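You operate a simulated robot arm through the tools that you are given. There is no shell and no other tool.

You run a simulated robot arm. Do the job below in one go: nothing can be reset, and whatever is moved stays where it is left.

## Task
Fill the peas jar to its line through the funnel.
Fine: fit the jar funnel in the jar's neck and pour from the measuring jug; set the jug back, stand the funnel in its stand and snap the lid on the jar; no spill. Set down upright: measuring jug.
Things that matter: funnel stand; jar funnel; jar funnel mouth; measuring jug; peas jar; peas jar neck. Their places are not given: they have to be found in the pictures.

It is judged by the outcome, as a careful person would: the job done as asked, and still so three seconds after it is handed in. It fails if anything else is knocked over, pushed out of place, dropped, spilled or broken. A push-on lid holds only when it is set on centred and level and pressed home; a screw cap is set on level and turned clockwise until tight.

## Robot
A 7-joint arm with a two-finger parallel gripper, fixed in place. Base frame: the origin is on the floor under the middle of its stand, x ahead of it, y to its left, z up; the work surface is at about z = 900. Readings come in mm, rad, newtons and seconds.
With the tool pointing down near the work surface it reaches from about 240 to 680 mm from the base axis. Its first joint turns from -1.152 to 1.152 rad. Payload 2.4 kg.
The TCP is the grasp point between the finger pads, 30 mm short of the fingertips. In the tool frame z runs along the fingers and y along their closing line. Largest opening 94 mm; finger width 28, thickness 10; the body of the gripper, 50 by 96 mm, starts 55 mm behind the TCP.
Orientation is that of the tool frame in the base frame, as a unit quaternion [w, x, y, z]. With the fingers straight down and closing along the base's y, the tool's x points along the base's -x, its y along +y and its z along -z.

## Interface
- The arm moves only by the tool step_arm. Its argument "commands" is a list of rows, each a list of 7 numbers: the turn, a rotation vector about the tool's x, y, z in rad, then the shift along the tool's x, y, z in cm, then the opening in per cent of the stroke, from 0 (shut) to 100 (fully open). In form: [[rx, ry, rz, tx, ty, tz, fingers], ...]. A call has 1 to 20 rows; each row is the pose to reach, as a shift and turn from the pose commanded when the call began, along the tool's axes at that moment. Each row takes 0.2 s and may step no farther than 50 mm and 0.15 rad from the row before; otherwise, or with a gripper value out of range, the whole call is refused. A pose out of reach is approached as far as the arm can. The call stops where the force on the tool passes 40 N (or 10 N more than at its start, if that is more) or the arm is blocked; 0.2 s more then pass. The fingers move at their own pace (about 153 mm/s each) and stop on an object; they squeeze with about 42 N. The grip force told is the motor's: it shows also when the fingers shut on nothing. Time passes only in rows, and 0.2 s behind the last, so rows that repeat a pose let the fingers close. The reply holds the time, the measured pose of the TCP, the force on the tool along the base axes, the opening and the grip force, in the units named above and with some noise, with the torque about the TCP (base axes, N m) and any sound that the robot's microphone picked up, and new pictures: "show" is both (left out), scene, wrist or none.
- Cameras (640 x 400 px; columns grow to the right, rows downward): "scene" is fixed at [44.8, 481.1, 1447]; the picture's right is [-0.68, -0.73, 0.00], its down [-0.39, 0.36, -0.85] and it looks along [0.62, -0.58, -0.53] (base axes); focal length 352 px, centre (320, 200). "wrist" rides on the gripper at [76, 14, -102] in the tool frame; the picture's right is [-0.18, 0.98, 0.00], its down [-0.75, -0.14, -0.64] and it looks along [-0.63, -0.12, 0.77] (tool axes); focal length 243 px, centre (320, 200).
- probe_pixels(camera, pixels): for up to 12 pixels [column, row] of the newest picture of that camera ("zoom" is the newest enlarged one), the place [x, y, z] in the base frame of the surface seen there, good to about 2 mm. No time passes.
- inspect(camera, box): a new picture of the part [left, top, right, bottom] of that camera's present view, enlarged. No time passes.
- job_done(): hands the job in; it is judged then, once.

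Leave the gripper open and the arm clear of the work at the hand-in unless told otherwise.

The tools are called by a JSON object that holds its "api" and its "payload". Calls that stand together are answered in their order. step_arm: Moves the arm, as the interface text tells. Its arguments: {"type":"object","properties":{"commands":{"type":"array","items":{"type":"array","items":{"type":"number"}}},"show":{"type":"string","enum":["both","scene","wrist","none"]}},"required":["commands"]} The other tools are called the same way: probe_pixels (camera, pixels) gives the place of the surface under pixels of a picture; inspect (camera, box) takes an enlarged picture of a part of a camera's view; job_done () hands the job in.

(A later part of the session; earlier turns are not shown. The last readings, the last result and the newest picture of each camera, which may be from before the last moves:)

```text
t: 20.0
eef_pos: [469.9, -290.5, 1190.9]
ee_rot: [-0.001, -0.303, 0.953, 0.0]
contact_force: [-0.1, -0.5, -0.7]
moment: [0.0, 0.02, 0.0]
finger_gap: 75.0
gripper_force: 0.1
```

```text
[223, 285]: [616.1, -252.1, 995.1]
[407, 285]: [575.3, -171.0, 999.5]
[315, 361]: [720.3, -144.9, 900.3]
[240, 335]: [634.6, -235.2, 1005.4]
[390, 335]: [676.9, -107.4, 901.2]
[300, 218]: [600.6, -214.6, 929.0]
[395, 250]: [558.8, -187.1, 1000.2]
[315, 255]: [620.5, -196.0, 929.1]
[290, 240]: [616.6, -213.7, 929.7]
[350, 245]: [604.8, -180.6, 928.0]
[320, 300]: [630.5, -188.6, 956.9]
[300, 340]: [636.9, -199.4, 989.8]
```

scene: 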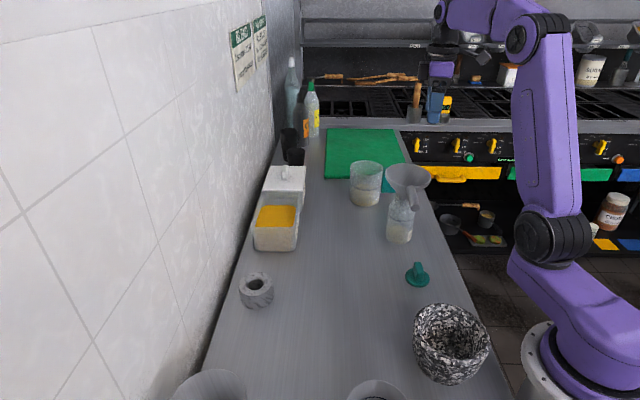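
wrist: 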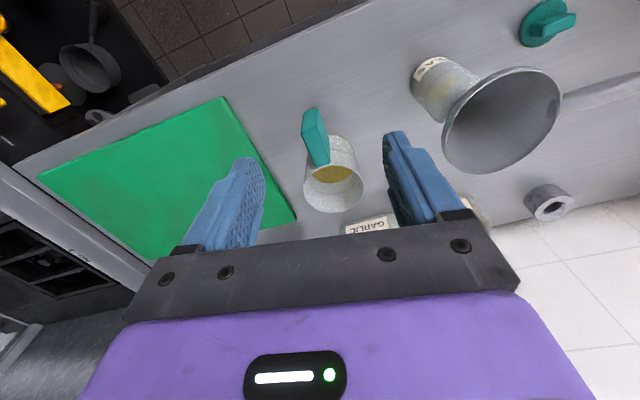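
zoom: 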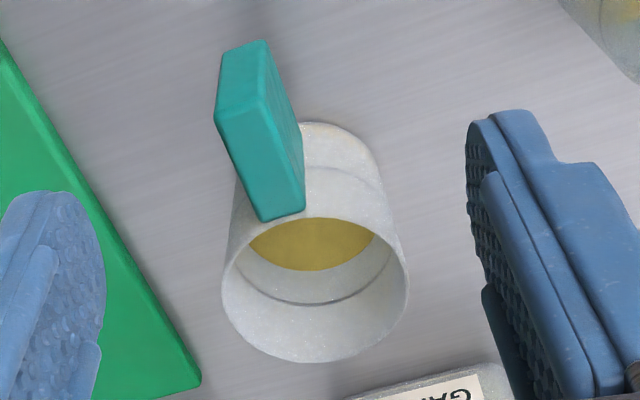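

Handle slab: radial direction 45°, about 14 mm thick, 938–1004 high, outer end (524,-284); jug centre (596,-213), rim radius 45 and rim z≈1004. Peas in the jug reach z≈929. My plan is to grip the handle with the fingers pitched forward and pour by pitching them down and back. Before gripping, I'll test in free air that the arm can reach the pour attitude, starting by moving over and turning to yaw 73°.

{"api": "step_arm", "payload": {"commands": [[0, 0, -0.11, 0, 2.1, -1, 80], [0, 0, -0.22, 0, 4.2, -2, 80], [0, 0, -0.33, -0.1, 6.3, -3, 80], [0, 0, -0.44, -0.1, 8.5, -4, 80], [0, 0, -0.55, -0.2, 10.6, -4.9, 80], [0, 0, -0.658, -0.2, 12.7, -4.9, 80], [0, 0, -0.658, -0.2, 12.7, -4.9, 80]], "show": "none"}}

{"api": "step_arm", "payload": {"commands": [[0, 0.135, 0, 0, 0, 0, 80], [0, 0.27, 0, 0, 0, 0, 80], [0, 0.405, 0, 0, 0, 0, 80], [0, 0.54, 0, 0, 0, 0, 80], [0, 0.675, 0, 0, 0, 0, 80], [0, 0.81, 0, 0, 0, 0, 80], [0, 0.945, 0, 0, 0, 0, 80], [0, 1.08, 0, 0, 0, 0, 80], [0, 1.22, 0, 0, 0, 0, 80], [0, 1.22, 0, 0, 0, 0, 80]], "show": "both"}}

```text
t: 21.6
eef_pos: [397.4, -186.0, 1239.7]
ee_rot: [0.0, -0.594, 0.804, 0.0]
contact_force: [0.1, 0.8, -0.4]
moment: [0.0, 0.0, 0.07]
finger_gap: 75.2
gripper_force: 0.1
```

```text
t: 23.8
eef_pos: [397.4, -186.7, 1238.4]
ee_rot: [-0.463, -0.485, 0.659, -0.34]
contact_force: [0.3, 1.0, 0.5]
moment: [0.0, -0.01, -0.01]
finger_gap: 75.2
gripper_force: 0.1
```

scene: 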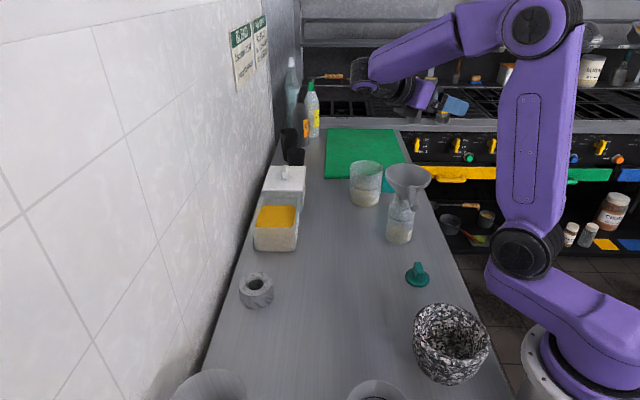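
wrist: 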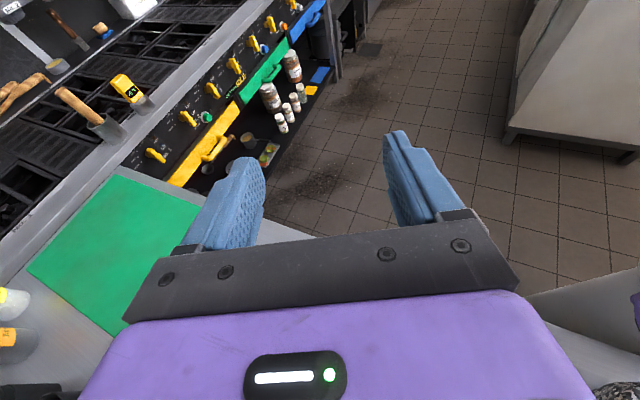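

The arm reached the far pour attitude (70° past vertical) without drifting. I'll swing back to fingers 40° below horizontal and then move to a staging point behind and above the jug handle.

{"api": "step_arm", "payload": {"commands": [[0, -0.14, 0, 0, 0, 0, 80], [0, -0.28, 0, 0, 0, 0, 80], [0, -0.42, 0, 0, 0, 0, 80], [0, -0.56, 0, 0, 0, 0, 80], [0, -0.7, 0, 0, 0, 0, 80], [0, -0.84, 0, 0, 0, 0, 80], [0, -0.98, 0, 0, 0, 0, 80], [0, -1.12, 0, 0, 0, 0, 80], [0, -1.26, 0, 0, 0, 0, 80], [0, -1.4, 0, 0, 0, 0, 80], [0, -1.54, 0, 0, 0, 0, 80], [0, -1.68, 0, 0, 0, 0, 80], [0, -1.82, 0, 0, 0, 0, 80], [0, -1.96, 0, 0, 0, 0, 80], [0, -2.093, 0, 0, 0, 0, 80], [0, -2.093, 0, 0, 0, 0, 80]], "show": "none"}}

{"api": "step_arm", "payload": {"commands": [[0.062, 0, 0.052, 3.0, -2.0, 0, 70], [0.125, 0, 0.105, 6.0, -4.0, 0, 70], [0.187, 0, 0.157, 9.0, -5.9, 0, 70], [0.25, 0, 0.21, 12.1, -7.9, 0, 70], [0.312, 0, 0.262, 15.1, -9.9, 0, 60], [0.375, 0, 0.314, 18.1, -11.86, 0.06, 60], [0.375, 0, 0.314, 18.1, -11.86, 0.06, 60]], "show": "both"}}

```text
t: 27.2
eef_pos: [398.1, -186.7, 1238.5]
ee_rot: [0.341, -0.538, 0.729, 0.251]
contact_force: [0.4, -0.8, 0.9]
moment: [-0.01, 0.0, -0.03]
finger_gap: 75.2
gripper_force: 0.1
```

```text
t: 28.8
eef_pos: [476.8, -333.1, 1099.6]
ee_rot: [0.391, -0.344, 0.839, 0.16]
contact_force: [-0.2, 0.4, 0.2]
moment: [0.03, 0.0, 0.01]
finger_gap: 56.3
gripper_force: 0.1
```

scene: 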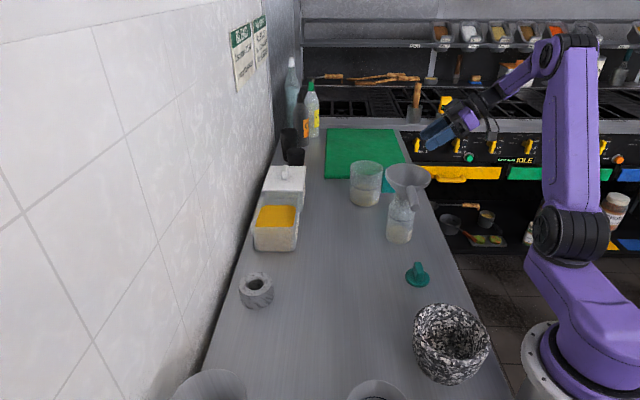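
wrist: 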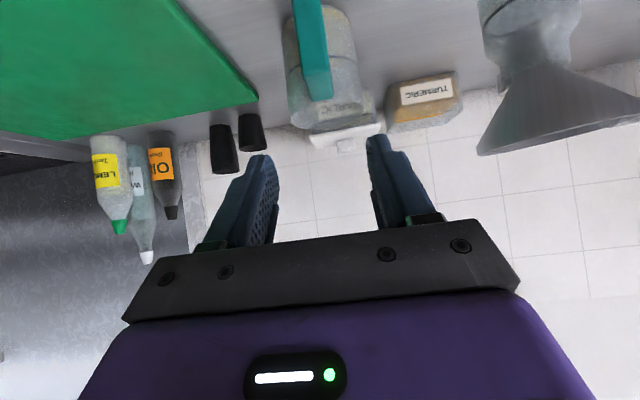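

Attitude is right (pointing 44.5° azimuth, 40° below horizontal). I'll move to 60 mm short of the grasp point and check the alignment to the handle.

{"api": "step_arm", "payload": {"commands": [[0, 0, 0, 1.43, 0.04, 2.9, 55], [0, 0, 0, 2.86, 0.08, 5.8, 55], [0, 0, 0, 4.29, 0.13, 8.73, 55], [0, 0, 0, 4.29, 0.13, 8.73, 55]], "show": "both"}}

{"api": "inspect", "payload": {"camera": "wrist", "box": [220, 0, 440, 240]}}

{"api": "inspect", "payload": {"camera": "scene", "box": [340, 110, 480, 220]}}

```text
t: 29.8
eef_pos: [504.1, -301.9, 1011.7]
ee_rot: [0.391, -0.345, 0.838, 0.161]
contact_force: [-1.0, 0.2, 0.1]
moment: [0.01, 0.03, 0.03]
finger_gap: 51.8
gripper_force: 0.2
```

scene: 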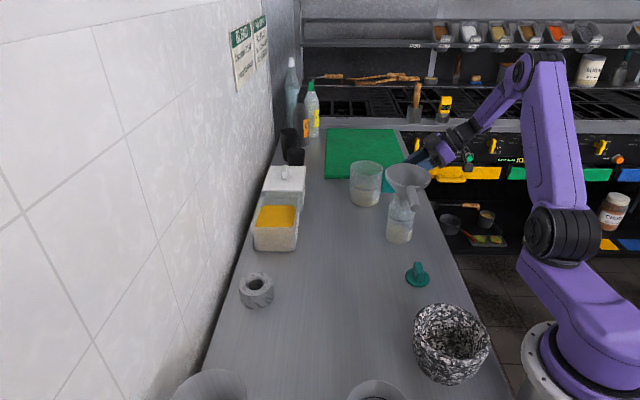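
wrist: 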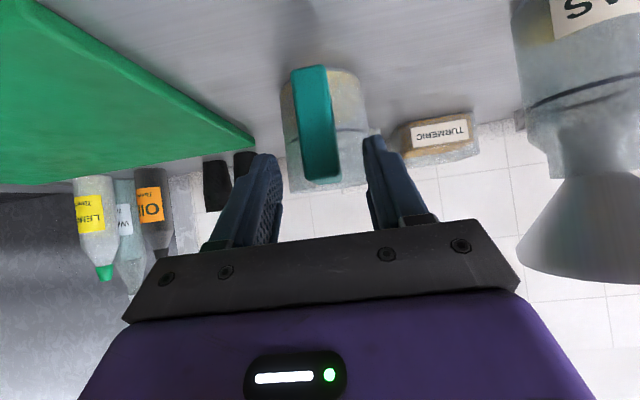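

```text
1.67 times, centred on (330, 120) of wrist
```

zoom: 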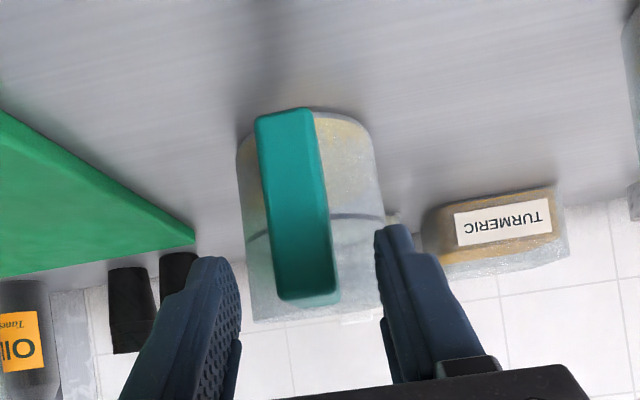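

```text
3.64 times, centred on (410, 165) of scene
```

zoom: 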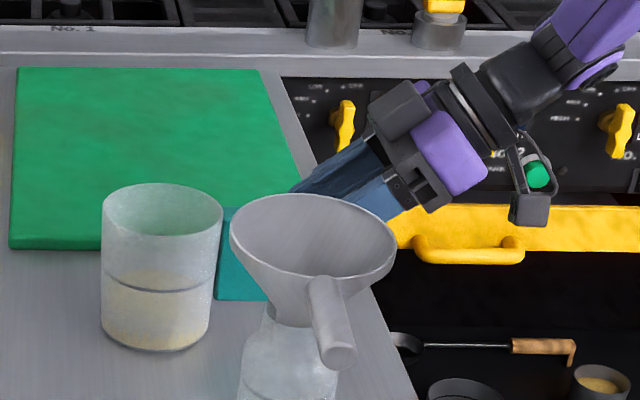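

The handle slab sits between the fingers' projected path. I'll probe the slab's outer face to check the alignment numerically.

{"api": "probe_pixels", "payload": {"camera": "wrist", "pixels": [[296, 75], [320, 72], [300, 100], [330, 100], [305, 140], [334, 140], [310, 174], [336, 170], [315, 110], [322, 150], [340, 176], [312, 182]]}}

```text
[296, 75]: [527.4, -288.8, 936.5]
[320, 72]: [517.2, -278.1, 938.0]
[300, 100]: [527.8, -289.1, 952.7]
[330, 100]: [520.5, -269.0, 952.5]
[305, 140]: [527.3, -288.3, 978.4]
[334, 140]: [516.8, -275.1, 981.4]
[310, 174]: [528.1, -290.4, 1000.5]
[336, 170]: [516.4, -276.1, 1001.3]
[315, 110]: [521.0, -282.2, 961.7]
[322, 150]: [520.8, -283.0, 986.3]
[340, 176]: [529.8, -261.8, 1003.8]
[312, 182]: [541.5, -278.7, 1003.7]
```

The slab's centre line matches the gripper's line within about 1 mm. I'll advance 60 mm along the fingers to straddle the handle, then check.

{"api": "step_arm", "payload": {"commands": [[0, 0, 0, 0.02, 0, 1.5, 55], [0, 0, 0, 0.05, 0, 3.0, 55], [0, 0, 0, 0.08, 0, 4.5, 55], [0, 0, 0, 0.1, 0, 5.5, 55], [0, 0, 0, 0.1, 0, 5.97, 55], [0, 0, 0, 0.1, 0, 5.97, 55]], "show": "both"}}

{"api": "inspect", "payload": {"camera": "wrist", "box": [220, 0, 440, 240]}}

{"api": "inspect", "payload": {"camera": "scene", "box": [340, 110, 480, 220]}}

```text
t: 31.2
eef_pos: [534.6, -271.2, 972.5]
ee_rot: [0.391, -0.345, 0.838, 0.16]
contact_force: [-0.8, 0.4, -0.1]
moment: [-0.02, 0.0, 0.02]
finger_gap: 51.6
gripper_force: 0.1
```

scene: 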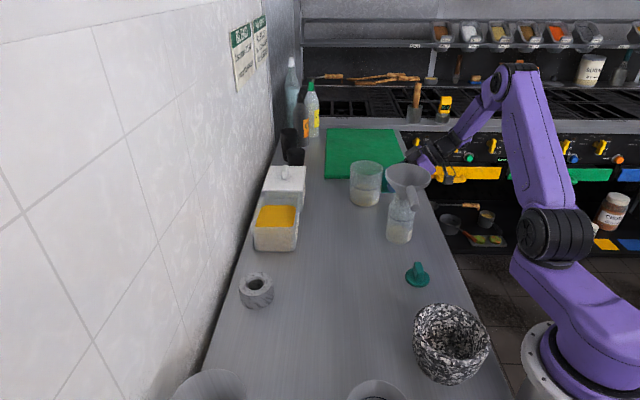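
wrist: 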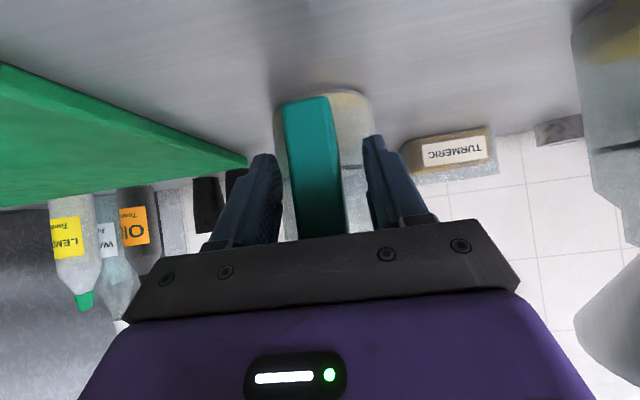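

```text
1.67 times, centred on (330, 120) of wrist
```

zoom: 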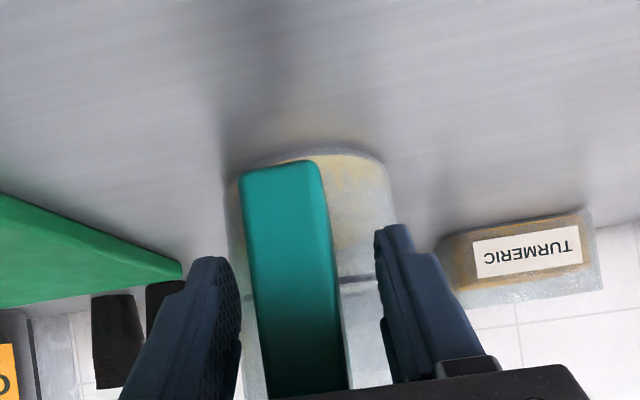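

```text
3.64 times, centred on (410, 165) of scene
```

zoom: 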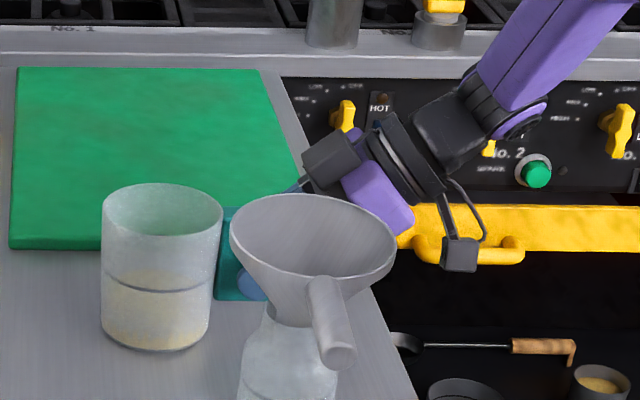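

The probed numbers say the slab is centred within about 1 mm. I'll close the fingers on the handle slowly.

{"api": "step_arm", "payload": {"commands": [[0, 0, 0, 0, 0, 0, 35], [0, 0, 0, 0, 0, 0, 20], [0, 0, 0, 0, 0, 0, 0], [0, 0, 0, 0, 0, 0, 0], [0, 0, 0, 0, 0, 0, 0]], "show": "both"}}

```text
t: 32.4
eef_pos: [533.3, -271.9, 972.2]
ee_rot: [0.391, -0.345, 0.838, 0.16]
contact_force: [-0.3, 0.4, -0.4]
moment: [-0.04, 0.1, 0.03]
finger_gap: 27.9
gripper_force: 41.8
```

scene: 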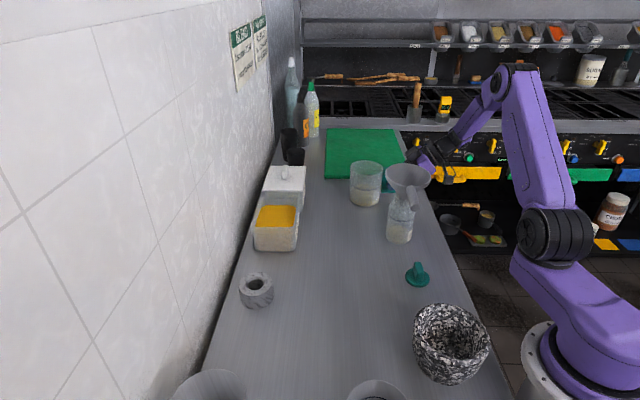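
wrist: 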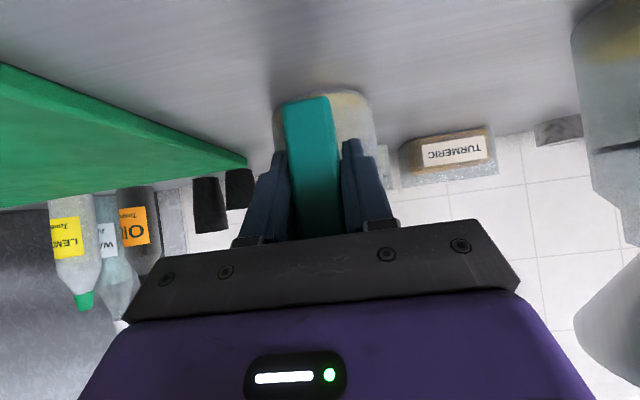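

The grip reads 41.8 N at a gap of 27.9 mm. I'll take a close look at the contact before lifting.

{"api": "inspect", "payload": {"camera": "wrist", "box": [230, 70, 430, 250]}}

{"api": "inspect", "payload": {"camera": "scene", "box": [340, 130, 440, 220]}}

```text
2.22 times, centred on (330, 160) of wrist
```

zoom: 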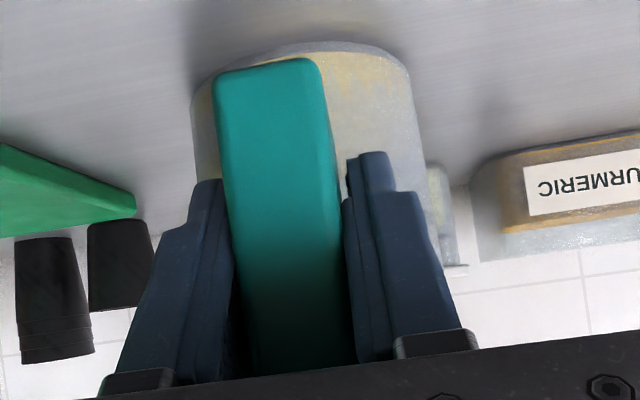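

```text
4.44 times, centred on (390, 175) of scene
```

zoom: 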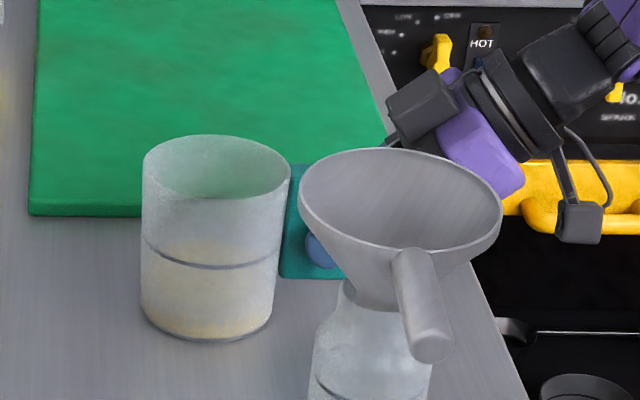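

The fingers are flush on the slab. I'll lift 30 mm straight up and check for slip or tilt.

{"api": "step_arm", "payload": {"commands": [[0, 0, 0, -0.383, 0, -0.322, 0], [0, 0, 0, -0.766, 0, -0.643, 0], [0, 0, 0, -1.532, 0, -1.286, 0], [0, 0, 0, -2.298, 0, -1.929, 0], [0, 0, 0, -2.298, 0, -1.929, 0]], "show": "both"}}

{"api": "inspect", "payload": {"camera": "scene", "box": [340, 130, 440, 220]}}

```text
t: 33.6
eef_pos: [534.7, -271.2, 999.7]
ee_rot: [0.391, -0.345, 0.838, 0.162]
contact_force: [-0.7, 0.2, -0.9]
moment: [-0.08, 0.04, -0.02]
finger_gap: 27.9
gripper_force: 41.8
```

scene: 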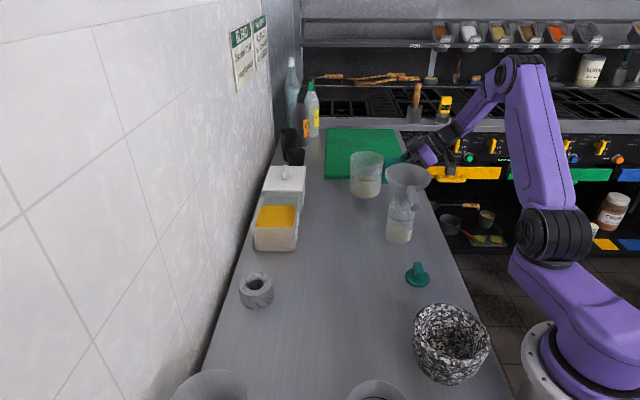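
wrist: 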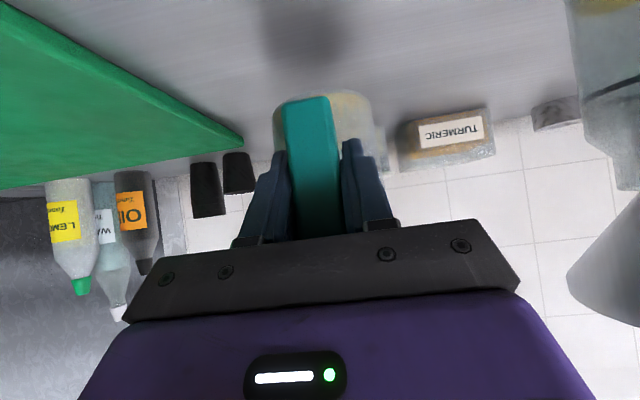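

```text
4.44 times, centred on (390, 175) of scene
```

zoom: 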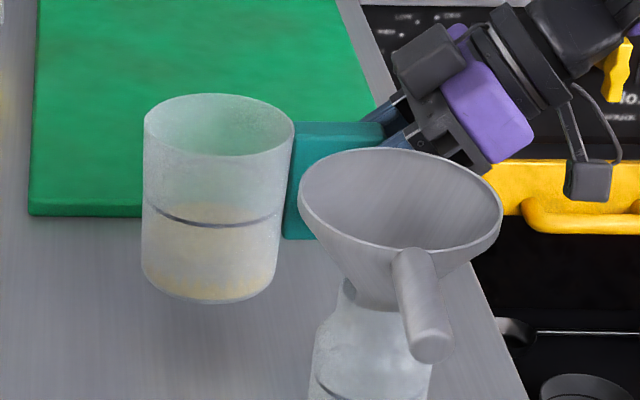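

The jug is lifted level and firmly held. I'll lift it to TCP z≈1190 so its bottom clears the funnel, then carry it level to beside the funnel, turning to yaw 73°.

{"api": "step_arm", "payload": {"commands": [[0, 0, 0, -1.5, 0, -1.26, 0], [0, 0, 0, -4.0, 0, -3.36, 0], [0, 0, 0, -6.8, 0, -5.72, 0], [0, 0, 0, -9.6, 0, -8.07, 0], [0, 0, 0, -12.4, 0, -10.43, 0], [0, 0, 0, -14.0, 0, -11.77, 0], [0, 0, 0, -14.55, 0, -12.24, 0], [0, 0, 0, -14.55, 0, -12.24, 0]], "show": "none"}}

{"api": "step_arm", "payload": {"commands": [[-0.035, 0, -0.029, 0.7, 1.02, -0.83, 0], [-0.095, 0, -0.08, 1.9, 2.8, -2.28, 0], [-0.155, 0, -0.13, 3.1, 4.57, -3.72, 0], [-0.215, 0, -0.181, 4.33, 6.34, -5.16, 0], [-0.275, 0, -0.231, 5.53, 8.1, -6.6, 0], [-0.33, 0, -0.277, 6.64, 9.72, -7.91, 0], [-0.366, 0, -0.307, 7.36, 10.77, -8.77, 0], [-0.381, 0, -0.32, 7.66, 11.21, -9.13, 0], [-0.381, 0, -0.32, 7.66, 11.21, -9.13, 0]], "show": "both"}}

{"api": "inspect", "payload": {"camera": "scene", "box": [340, 90, 480, 250]}}

```text
t: 35.4
eef_pos: [533.7, -270.1, 1190.8]
ee_rot: [0.391, -0.344, 0.838, 0.161]
contact_force: [0.2, 0.1, -1.5]
moment: [-0.05, 0.07, 0.02]
finger_gap: 27.8
gripper_force: 42.2
```

```text
t: 37.4
eef_pos: [371.5, -274.5, 1191.3]
ee_rot: [0.339, -0.541, 0.727, 0.252]
contact_force: [-0.3, 0.8, -0.9]
moment: [-0.13, 0.04, -0.03]
finger_gap: 28.0
gripper_force: 41.7
```

scene: 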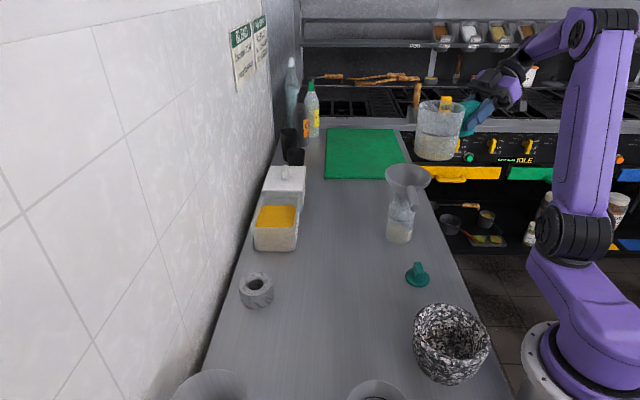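
wrist: 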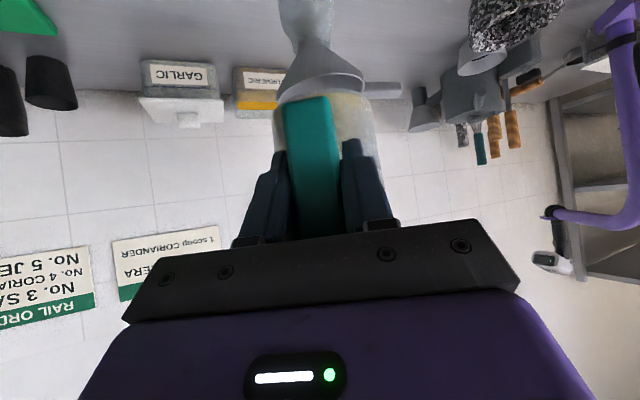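

```text
2.50 times, centred on (410, 170) of scene
```

zoom: 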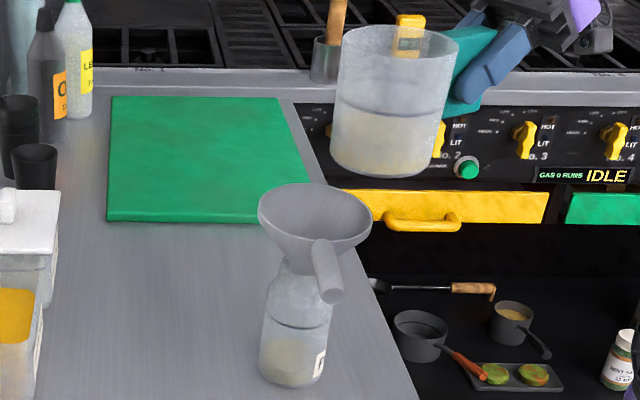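

The jug is level and beside the funnel, and the jar is in plain view. I'll probe the jug's rim to confirm its place in the grip.

{"api": "probe_pixels", "payload": {"camera": "zoom", "pixels": [[341, 48], [350, 55], [370, 61], [400, 63], [430, 58], [450, 50], [457, 42], [400, 26], [345, 120], [390, 150], [335, 150], [385, 176]]}}

```text
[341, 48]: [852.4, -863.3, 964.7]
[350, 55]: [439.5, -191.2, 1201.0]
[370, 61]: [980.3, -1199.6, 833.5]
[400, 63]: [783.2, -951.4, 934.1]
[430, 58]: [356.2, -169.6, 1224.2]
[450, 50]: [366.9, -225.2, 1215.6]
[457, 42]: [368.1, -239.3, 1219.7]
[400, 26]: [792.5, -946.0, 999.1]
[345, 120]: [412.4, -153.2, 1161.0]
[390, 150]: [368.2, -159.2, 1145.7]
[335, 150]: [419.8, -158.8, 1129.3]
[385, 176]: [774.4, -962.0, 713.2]
```

The jug is where expected: its centre is about 85 mm ahead of the grip and the rim is at z≈1222. I'll begin tilting to 50°, swinging the lip to above the funnel mouth before any flow can start.

{"api": "step_arm", "payload": {"commands": [[0, 0.0873, 0, -0.5, 0, -0.65, 0], [0, 0.1745, 0, -1.0, 0, -1.31, 0], [0, 0.2618, 0, -1.5, 0, -1.76, 0], [0, 0.349, 0, -1.99, 0, -2.2, 0], [0, 0.4363, 0, -2.02, 0, -2.0, 0], [0, 0.5236, 0, -2.05, 0, -1.8, 0], [0, 0.6109, 0, -1.98, 0, -1.25, 0], [0, 0.6981, 0, -1.9, 0, -0.71, 0], [0, 0.7854, 0, -2.28, 0, -0.24, 0], [0, 0.8727, 0, -2.67, 0, 0.23, 0], [0, 0.8727, 0, -2.67, 0, 0.23, 0]], "show": "both"}}

{"api": "inspect", "payload": {"camera": "scene", "box": [340, 90, 480, 250]}}

```text
t: 39.8
eef_pos: [376.9, -257.5, 1209.7]
ee_rot: [0.0, -0.596, 0.803, 0.0]
contact_force: [0.2, 0.5, -2.3]
moment: [-0.03, 0.03, -0.02]
finger_gap: 27.9
gripper_force: 41.9
```

scene: 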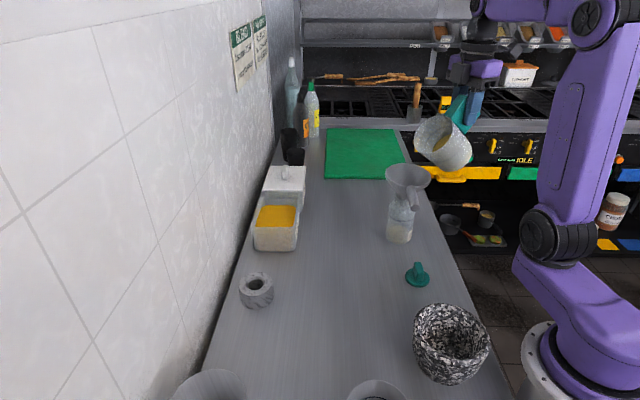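
wrist: 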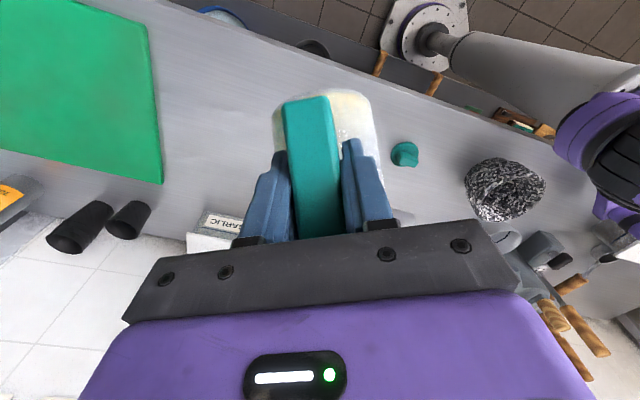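

```text
2.50 times, centred on (410, 170) of scene
```

zoom: 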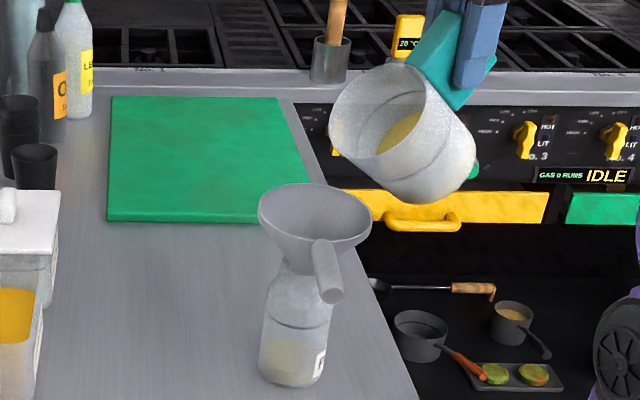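

At 50° the peas are still in the jug, and the lip is above and just behind the funnel's centre. I'll tilt to 65° slowly with the lip held over the mouth.

{"api": "step_arm", "payload": {"commands": [[0, 0.0436, 0, -0.37, 0, -0.05, 0], [0, 0.0873, 0, -0.73, 0, -0.11, 0], [0, 0.1309, 0, -1.13, 0, -0.18, 0], [0, 0.1745, 0, -1.54, 0, -0.26, 0], [0, 0.2182, 0, -1.97, 0, -0.44, 0], [0, 0.2618, 0, -2.41, 0, -0.63, 0], [0, 0.2618, 0, -2.41, 0, -0.63, 0]], "show": "scene"}}

{"api": "inspect", "payload": {"camera": "scene", "box": [360, 100, 480, 250]}}

```text
t: 41.4
eef_pos: [383.8, -233.3, 1215.8]
ee_rot: [-0.105, -0.592, 0.795, -0.078]
contact_force: [0.9, -0.2, -1.6]
moment: [-0.01, 0.02, 0.01]
finger_gap: 28.1
gripper_force: 41.6
```

scene: 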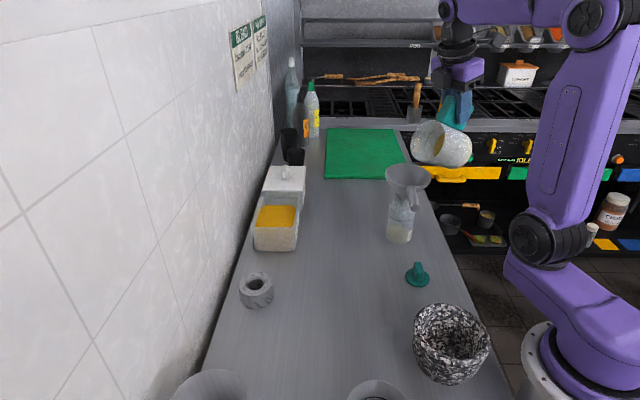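

```text
2.67 times, centred on (420, 175) of scene
```

zoom: 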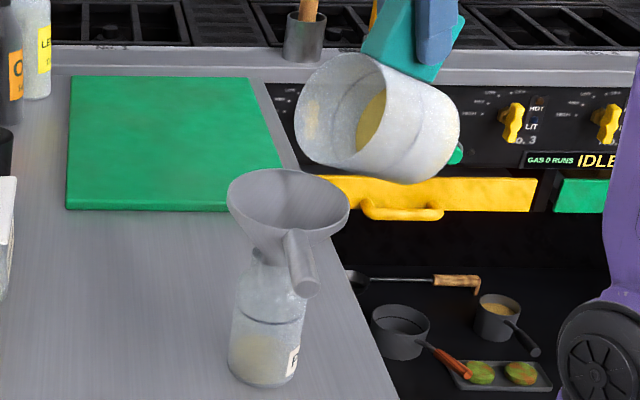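

Still no flow at 65°; the lip stays over the mouth. I'll tilt on to 75° and look.

{"api": "step_arm", "payload": {"commands": [[0, 0.0436, 0, -0.4, 0, -0.31, 0], [0, 0.0873, 0, -0.8, 0, -0.63, 0], [0, 0.1309, 0, -1.23, 0, -0.95, 0], [0, 0.1745, 0, -1.67, 0, -1.28, 0], [0, 0.1745, 0, -1.67, 0, -1.28, 0]], "show": "scene"}}

{"api": "inspect", "payload": {"camera": "scene", "box": [360, 100, 480, 250]}}

```text
t: 42.6
eef_pos: [389.6, -215.7, 1224.0]
ee_rot: [-0.174, -0.583, 0.783, -0.13]
contact_force: [0.4, 0.9, -1.2]
moment: [-0.05, 0.01, 0.0]
finger_gap: 28.0
gripper_force: 42.2
```

scene: 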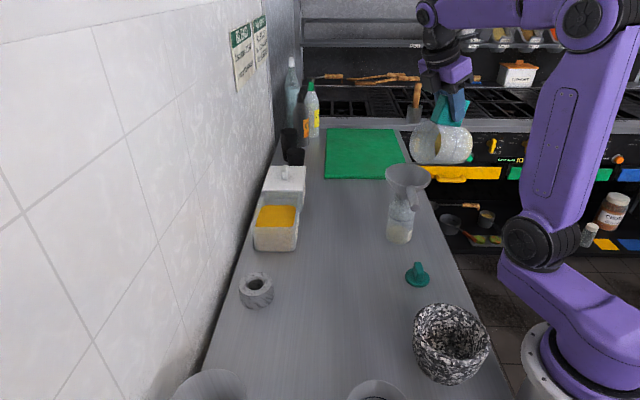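

```text
2.67 times, centred on (420, 175) of scene
```

zoom: 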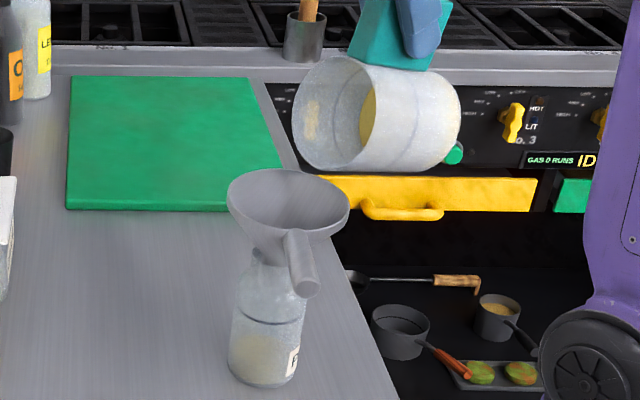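

No flow at 75°. The lip projects well inside the mouth. I'll tilt to 85°.

{"api": "step_arm", "payload": {"commands": [[0, 0.0436, 0, -0.39, 0, -0.41, 0], [0, 0.0873, 0, -0.78, 0, -0.82, 0], [0, 0.0873, 0, -0.78, 0, -0.82, 0], [0, 0.1309, 0, -1.18, 0, -1.25, 0], [0, 0.1745, 0, -1.58, 0, -1.67, 0], [0, 0.1745, 0, -1.58, 0, -1.67, 0]], "show": "scene"}}

{"api": "inspect", "payload": {"camera": "scene", "box": [360, 100, 480, 250]}}

```text
t: 44.0
eef_pos: [394.7, -195.3, 1233.2]
ee_rot: [-0.242, -0.568, 0.766, -0.18]
contact_force: [0.0, 0.1, -1.5]
moment: [0.02, 0.0, -0.01]
finger_gap: 27.8
gripper_force: 42.2
```

scene: 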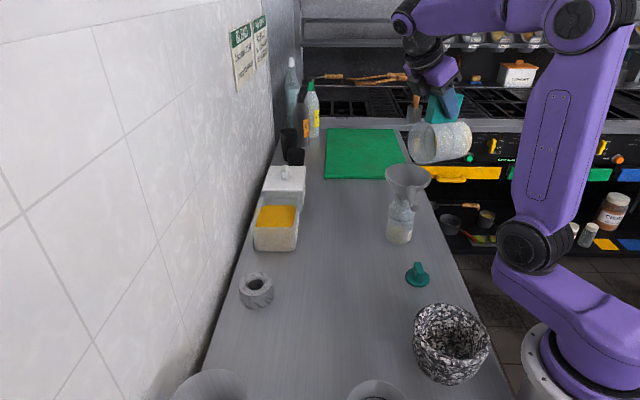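

```text
2.67 times, centred on (420, 175) of scene
```

zoom: 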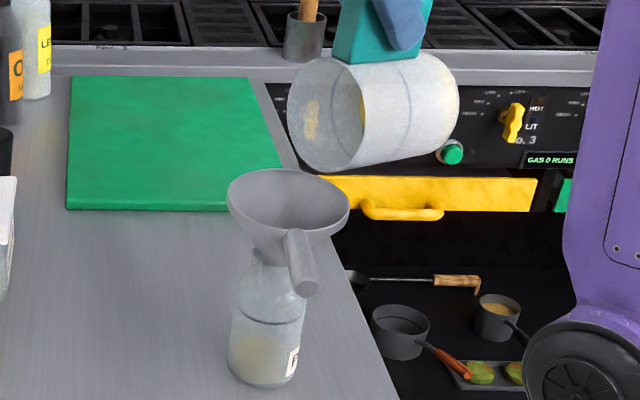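

Nothing flows yet at 85°. I'll tilt on to 95°, lowering the lip slightly toward the mouth.

{"api": "step_arm", "payload": {"commands": [[0, 0.0436, 0, -0.45, 0, -0.33, 0], [0, 0.0873, 0, -0.9, 0, -0.67, 0], [0, 0.0873, 0, -0.9, 0, -0.67, 0], [0, 0.1309, 0, -1.42, 0, -0.93, 0], [0, 0.1745, 0, -1.93, 0, -1.18, 0], [0, 0.1745, 0, -1.93, 0, -1.18, 0]], "show": "scene"}}

{"api": "inspect", "payload": {"camera": "scene", "box": [360, 100, 480, 250]}}

```text
t: 45.4
eef_pos: [401.7, -173.8, 1231.4]
ee_rot: [-0.307, -0.551, 0.741, -0.228]
contact_force: [-0.3, -0.1, -0.4]
moment: [0.05, -0.02, 0.0]
finger_gap: 27.9
gripper_force: 42.0
```

scene: 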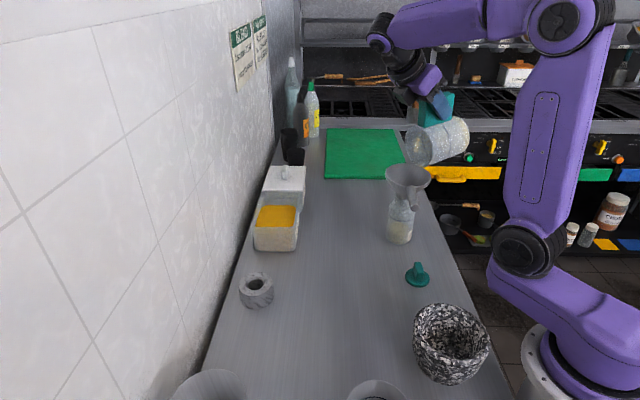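

```text
2.67 times, centred on (420, 175) of scene
```

zoom: 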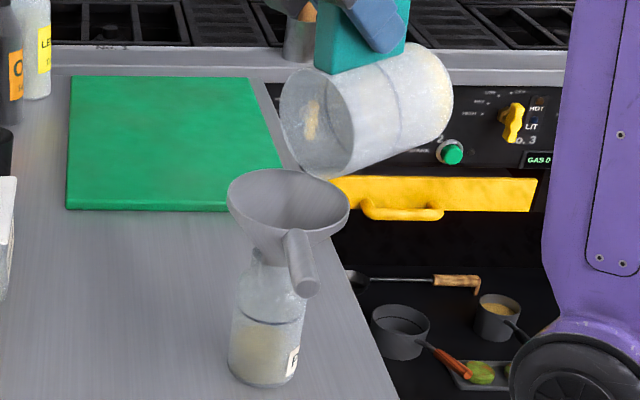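

I'll check whether the jar level has begun to change and whether anything shows in the funnel.

{"api": "inspect", "payload": {"camera": "scene", "box": [380, 185, 424, 250]}}

{"api": "inspect", "payload": {"camera": "scene", "box": [385, 110, 475, 200]}}

```text
6.15 times, centred on (402, 218) of scene
```

zoom: 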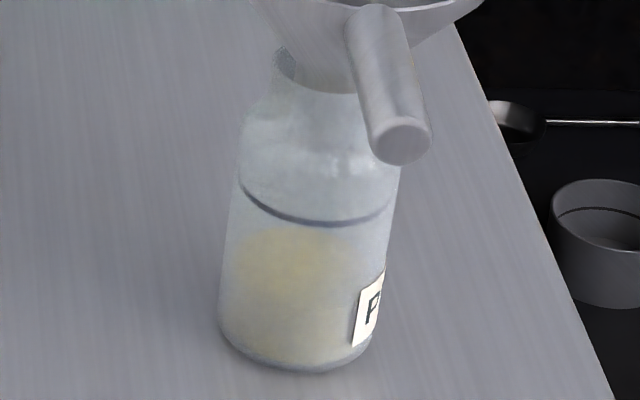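

```text
4.44 times, centred on (430, 155) of scene
```

zoom: 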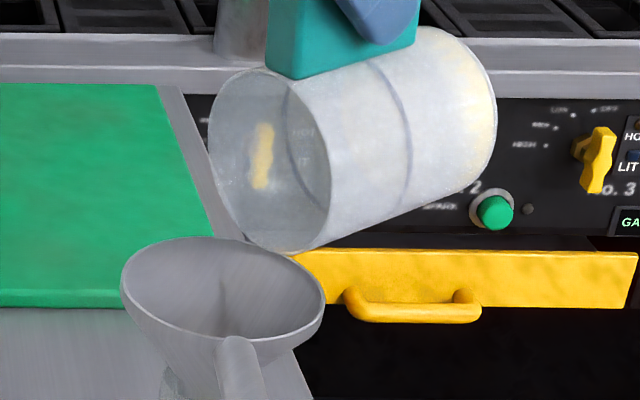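

The jar level has risen (pea top now at about row 228 in this view, was 250), so the pour has started. I'll hold this tilt for a second to see whether flow continues.

{"api": "step_arm", "payload": {"commands": [[0, 0, 0, 0, 0, 0, 0], [0, 0, 0, 0, 0, 0, 0], [0, 0, 0, 0, 0, 0, 0], [0, 0, 0, 0, 0, 0, 0], [0, 0, 0, 0, 0, 0, 0]], "show": "scene"}}

{"api": "inspect", "payload": {"camera": "scene", "box": [380, 185, 424, 250]}}

{"api": "inspect", "payload": {"camera": "scene", "box": [385, 110, 475, 200]}}

```text
t: 46.6
eef_pos: [401.6, -173.5, 1231.5]
ee_rot: [-0.306, -0.551, 0.742, -0.229]
contact_force: [0.0, 0.5, -2.0]
moment: [0.03, -0.04, -0.02]
finger_gap: 28.0
gripper_force: 41.4
```

scene: 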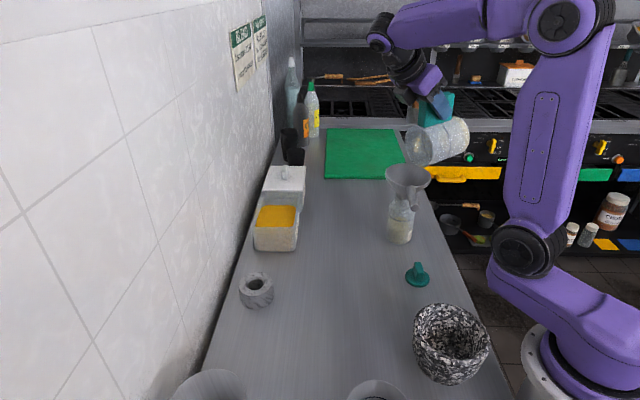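

```text
6.15 times, centred on (402, 218) of scene
```

zoom: 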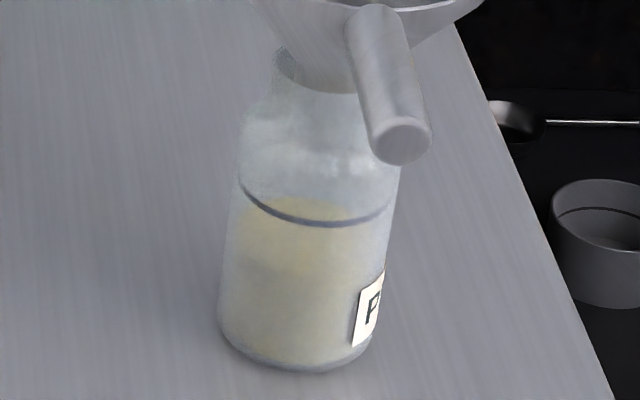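

```text
4.44 times, centred on (430, 155) of scene
```

zoom: 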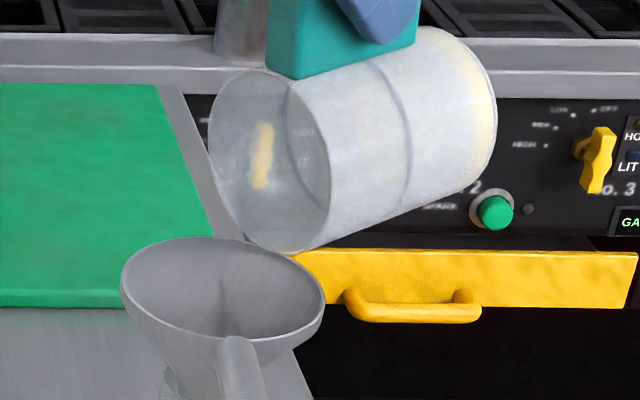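

Flow continues: the pea top has reached about row 198. By geometry it meets the line when its back edge reaches about row 145. I'll hold briefly again and re-check.

{"api": "step_arm", "payload": {"commands": [[0, 0, 0, 0, 0, 0, 0], [0, 0, 0, 0, 0, 0, 0], [0, 0, 0, 0, 0, 0, 0]], "show": "scene"}}

{"api": "inspect", "payload": {"camera": "scene", "box": [380, 185, 424, 250]}}

{"api": "inspect", "payload": {"camera": "scene", "box": [385, 110, 475, 200]}}

```text
t: 47.4
eef_pos: [401.9, -173.8, 1232.4]
ee_rot: [-0.307, -0.551, 0.741, -0.228]
contact_force: [1.0, 0.6, -1.2]
moment: [0.01, -0.02, -0.01]
finger_gap: 28.1
gripper_force: 42.0
```

scene: 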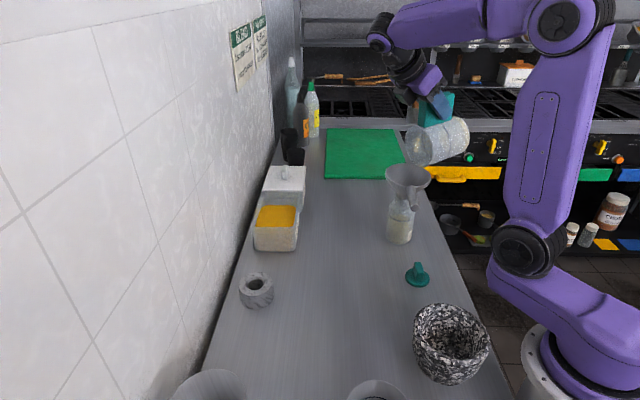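

```text
6.15 times, centred on (402, 218) of scene
```

zoom: 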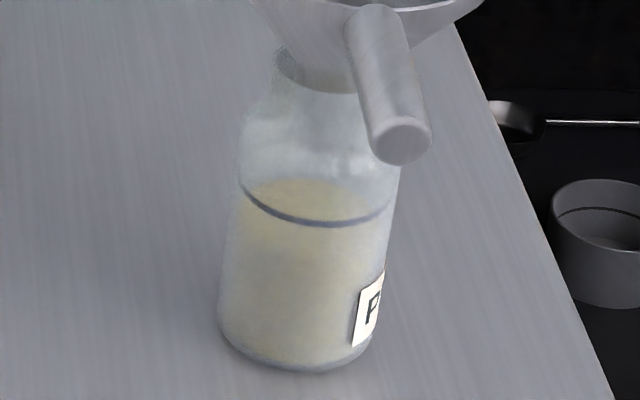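

```text
4.44 times, centred on (430, 155) of scene
```

zoom: 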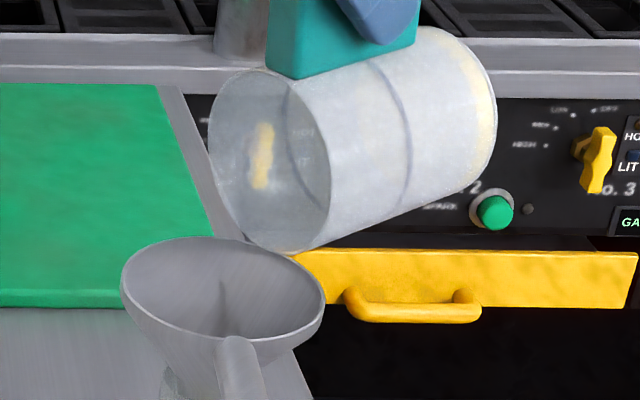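

The pea top's back edge is at about row 178; the rate is about 25 rows per second, and the target is about 145. I'll hold 0.6 s more.

{"api": "step_arm", "payload": {"commands": [[0, 0, 0, 0, 0, 0, 0], [0, 0, 0, 0, 0, 0, 0]], "show": "scene"}}

{"api": "inspect", "payload": {"camera": "scene", "box": [380, 185, 424, 250]}}

{"api": "inspect", "payload": {"camera": "scene", "box": [385, 110, 475, 200]}}

```text
t: 48.0
eef_pos: [401.7, -173.8, 1230.9]
ee_rot: [-0.307, -0.551, 0.741, -0.229]
contact_force: [-0.2, -0.5, -1.3]
moment: [0.04, -0.02, 0.02]
finger_gap: 27.7
gripper_force: 41.5
```

scene: 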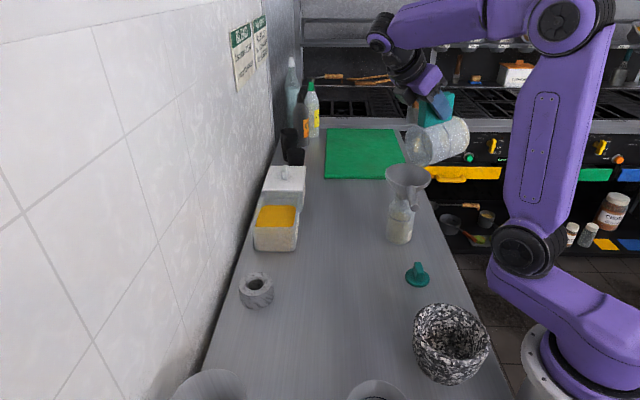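

```text
6.15 times, centred on (402, 218) of scene
```

zoom: 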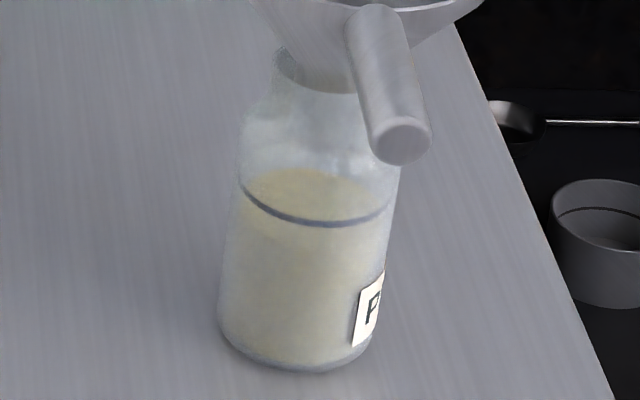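

```text
4.44 times, centred on (430, 155) of scene
```

zoom: 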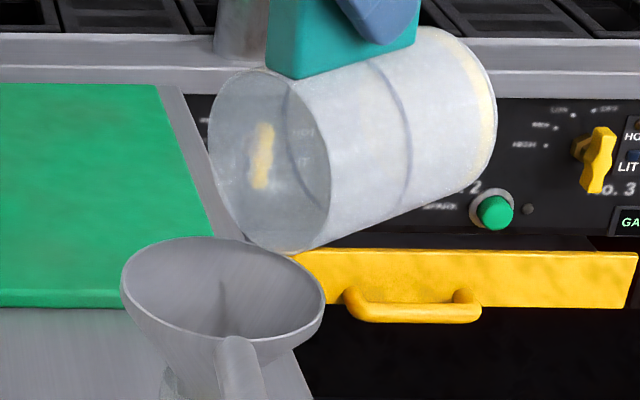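

The back edge is at about row 167. I'll probe inside the jar to get the pea level and the ring's height directly.

{"api": "inspect", "payload": {"camera": "scene", "box": [385, 195, 419, 230]}}

```text
11.43 times, centred on (402, 212) of scene
```

zoom: 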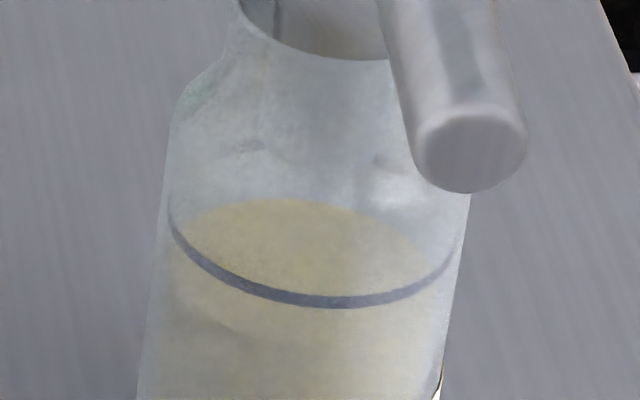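

Now the pea surface is clear: its back edge is at row 198 in this view, and by the ring geometry (front at 302, centre about 222) it should be at about row 147 when level with the line, so about 13 mm remain. I'll hold 0.8 s.

{"api": "step_arm", "payload": {"commands": [[0, 0, 0, 0, 0, 0, 0], [0, 0, 0, 0, 0, 0, 0], [0, 0, 0, 0, 0, 0, 0]], "show": "scene"}}

{"api": "inspect", "payload": {"camera": "scene", "box": [385, 195, 419, 230]}}

{"api": "inspect", "payload": {"camera": "scene", "box": [385, 110, 475, 200]}}

```text
t: 48.8
eef_pos: [402.0, -173.9, 1230.4]
ee_rot: [-0.307, -0.551, 0.742, -0.228]
contact_force: [-0.3, 0.5, -1.1]
moment: [0.04, -0.04, -0.04]
finger_gap: 28.0
gripper_force: 42.3
```

scene: 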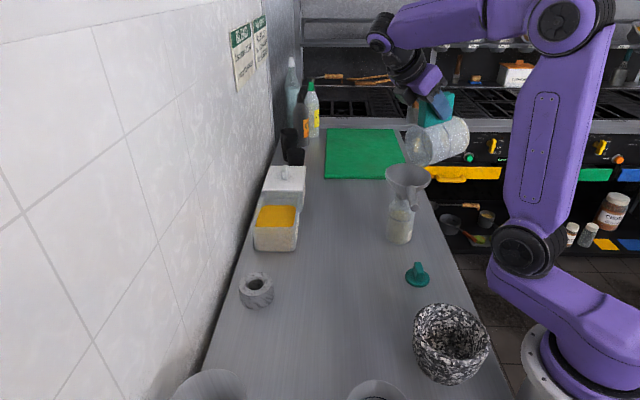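

```text
11.43 times, centred on (402, 212) of scene
```

zoom: 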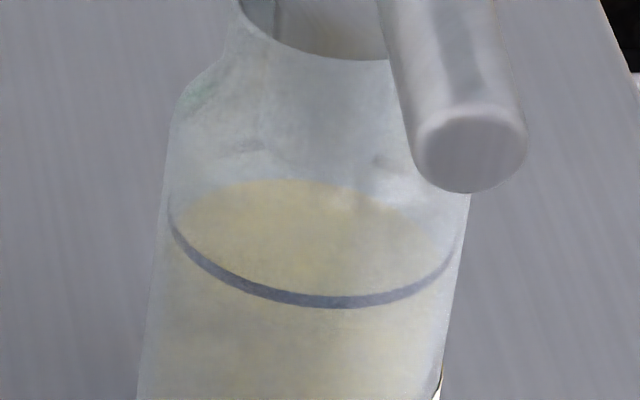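

```text
4.44 times, centred on (430, 155) of scene
```

zoom: 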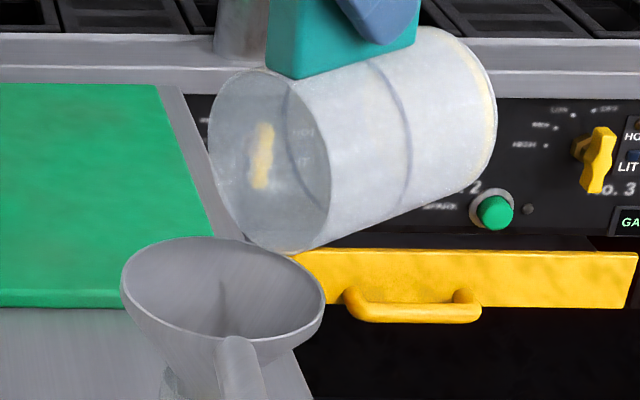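

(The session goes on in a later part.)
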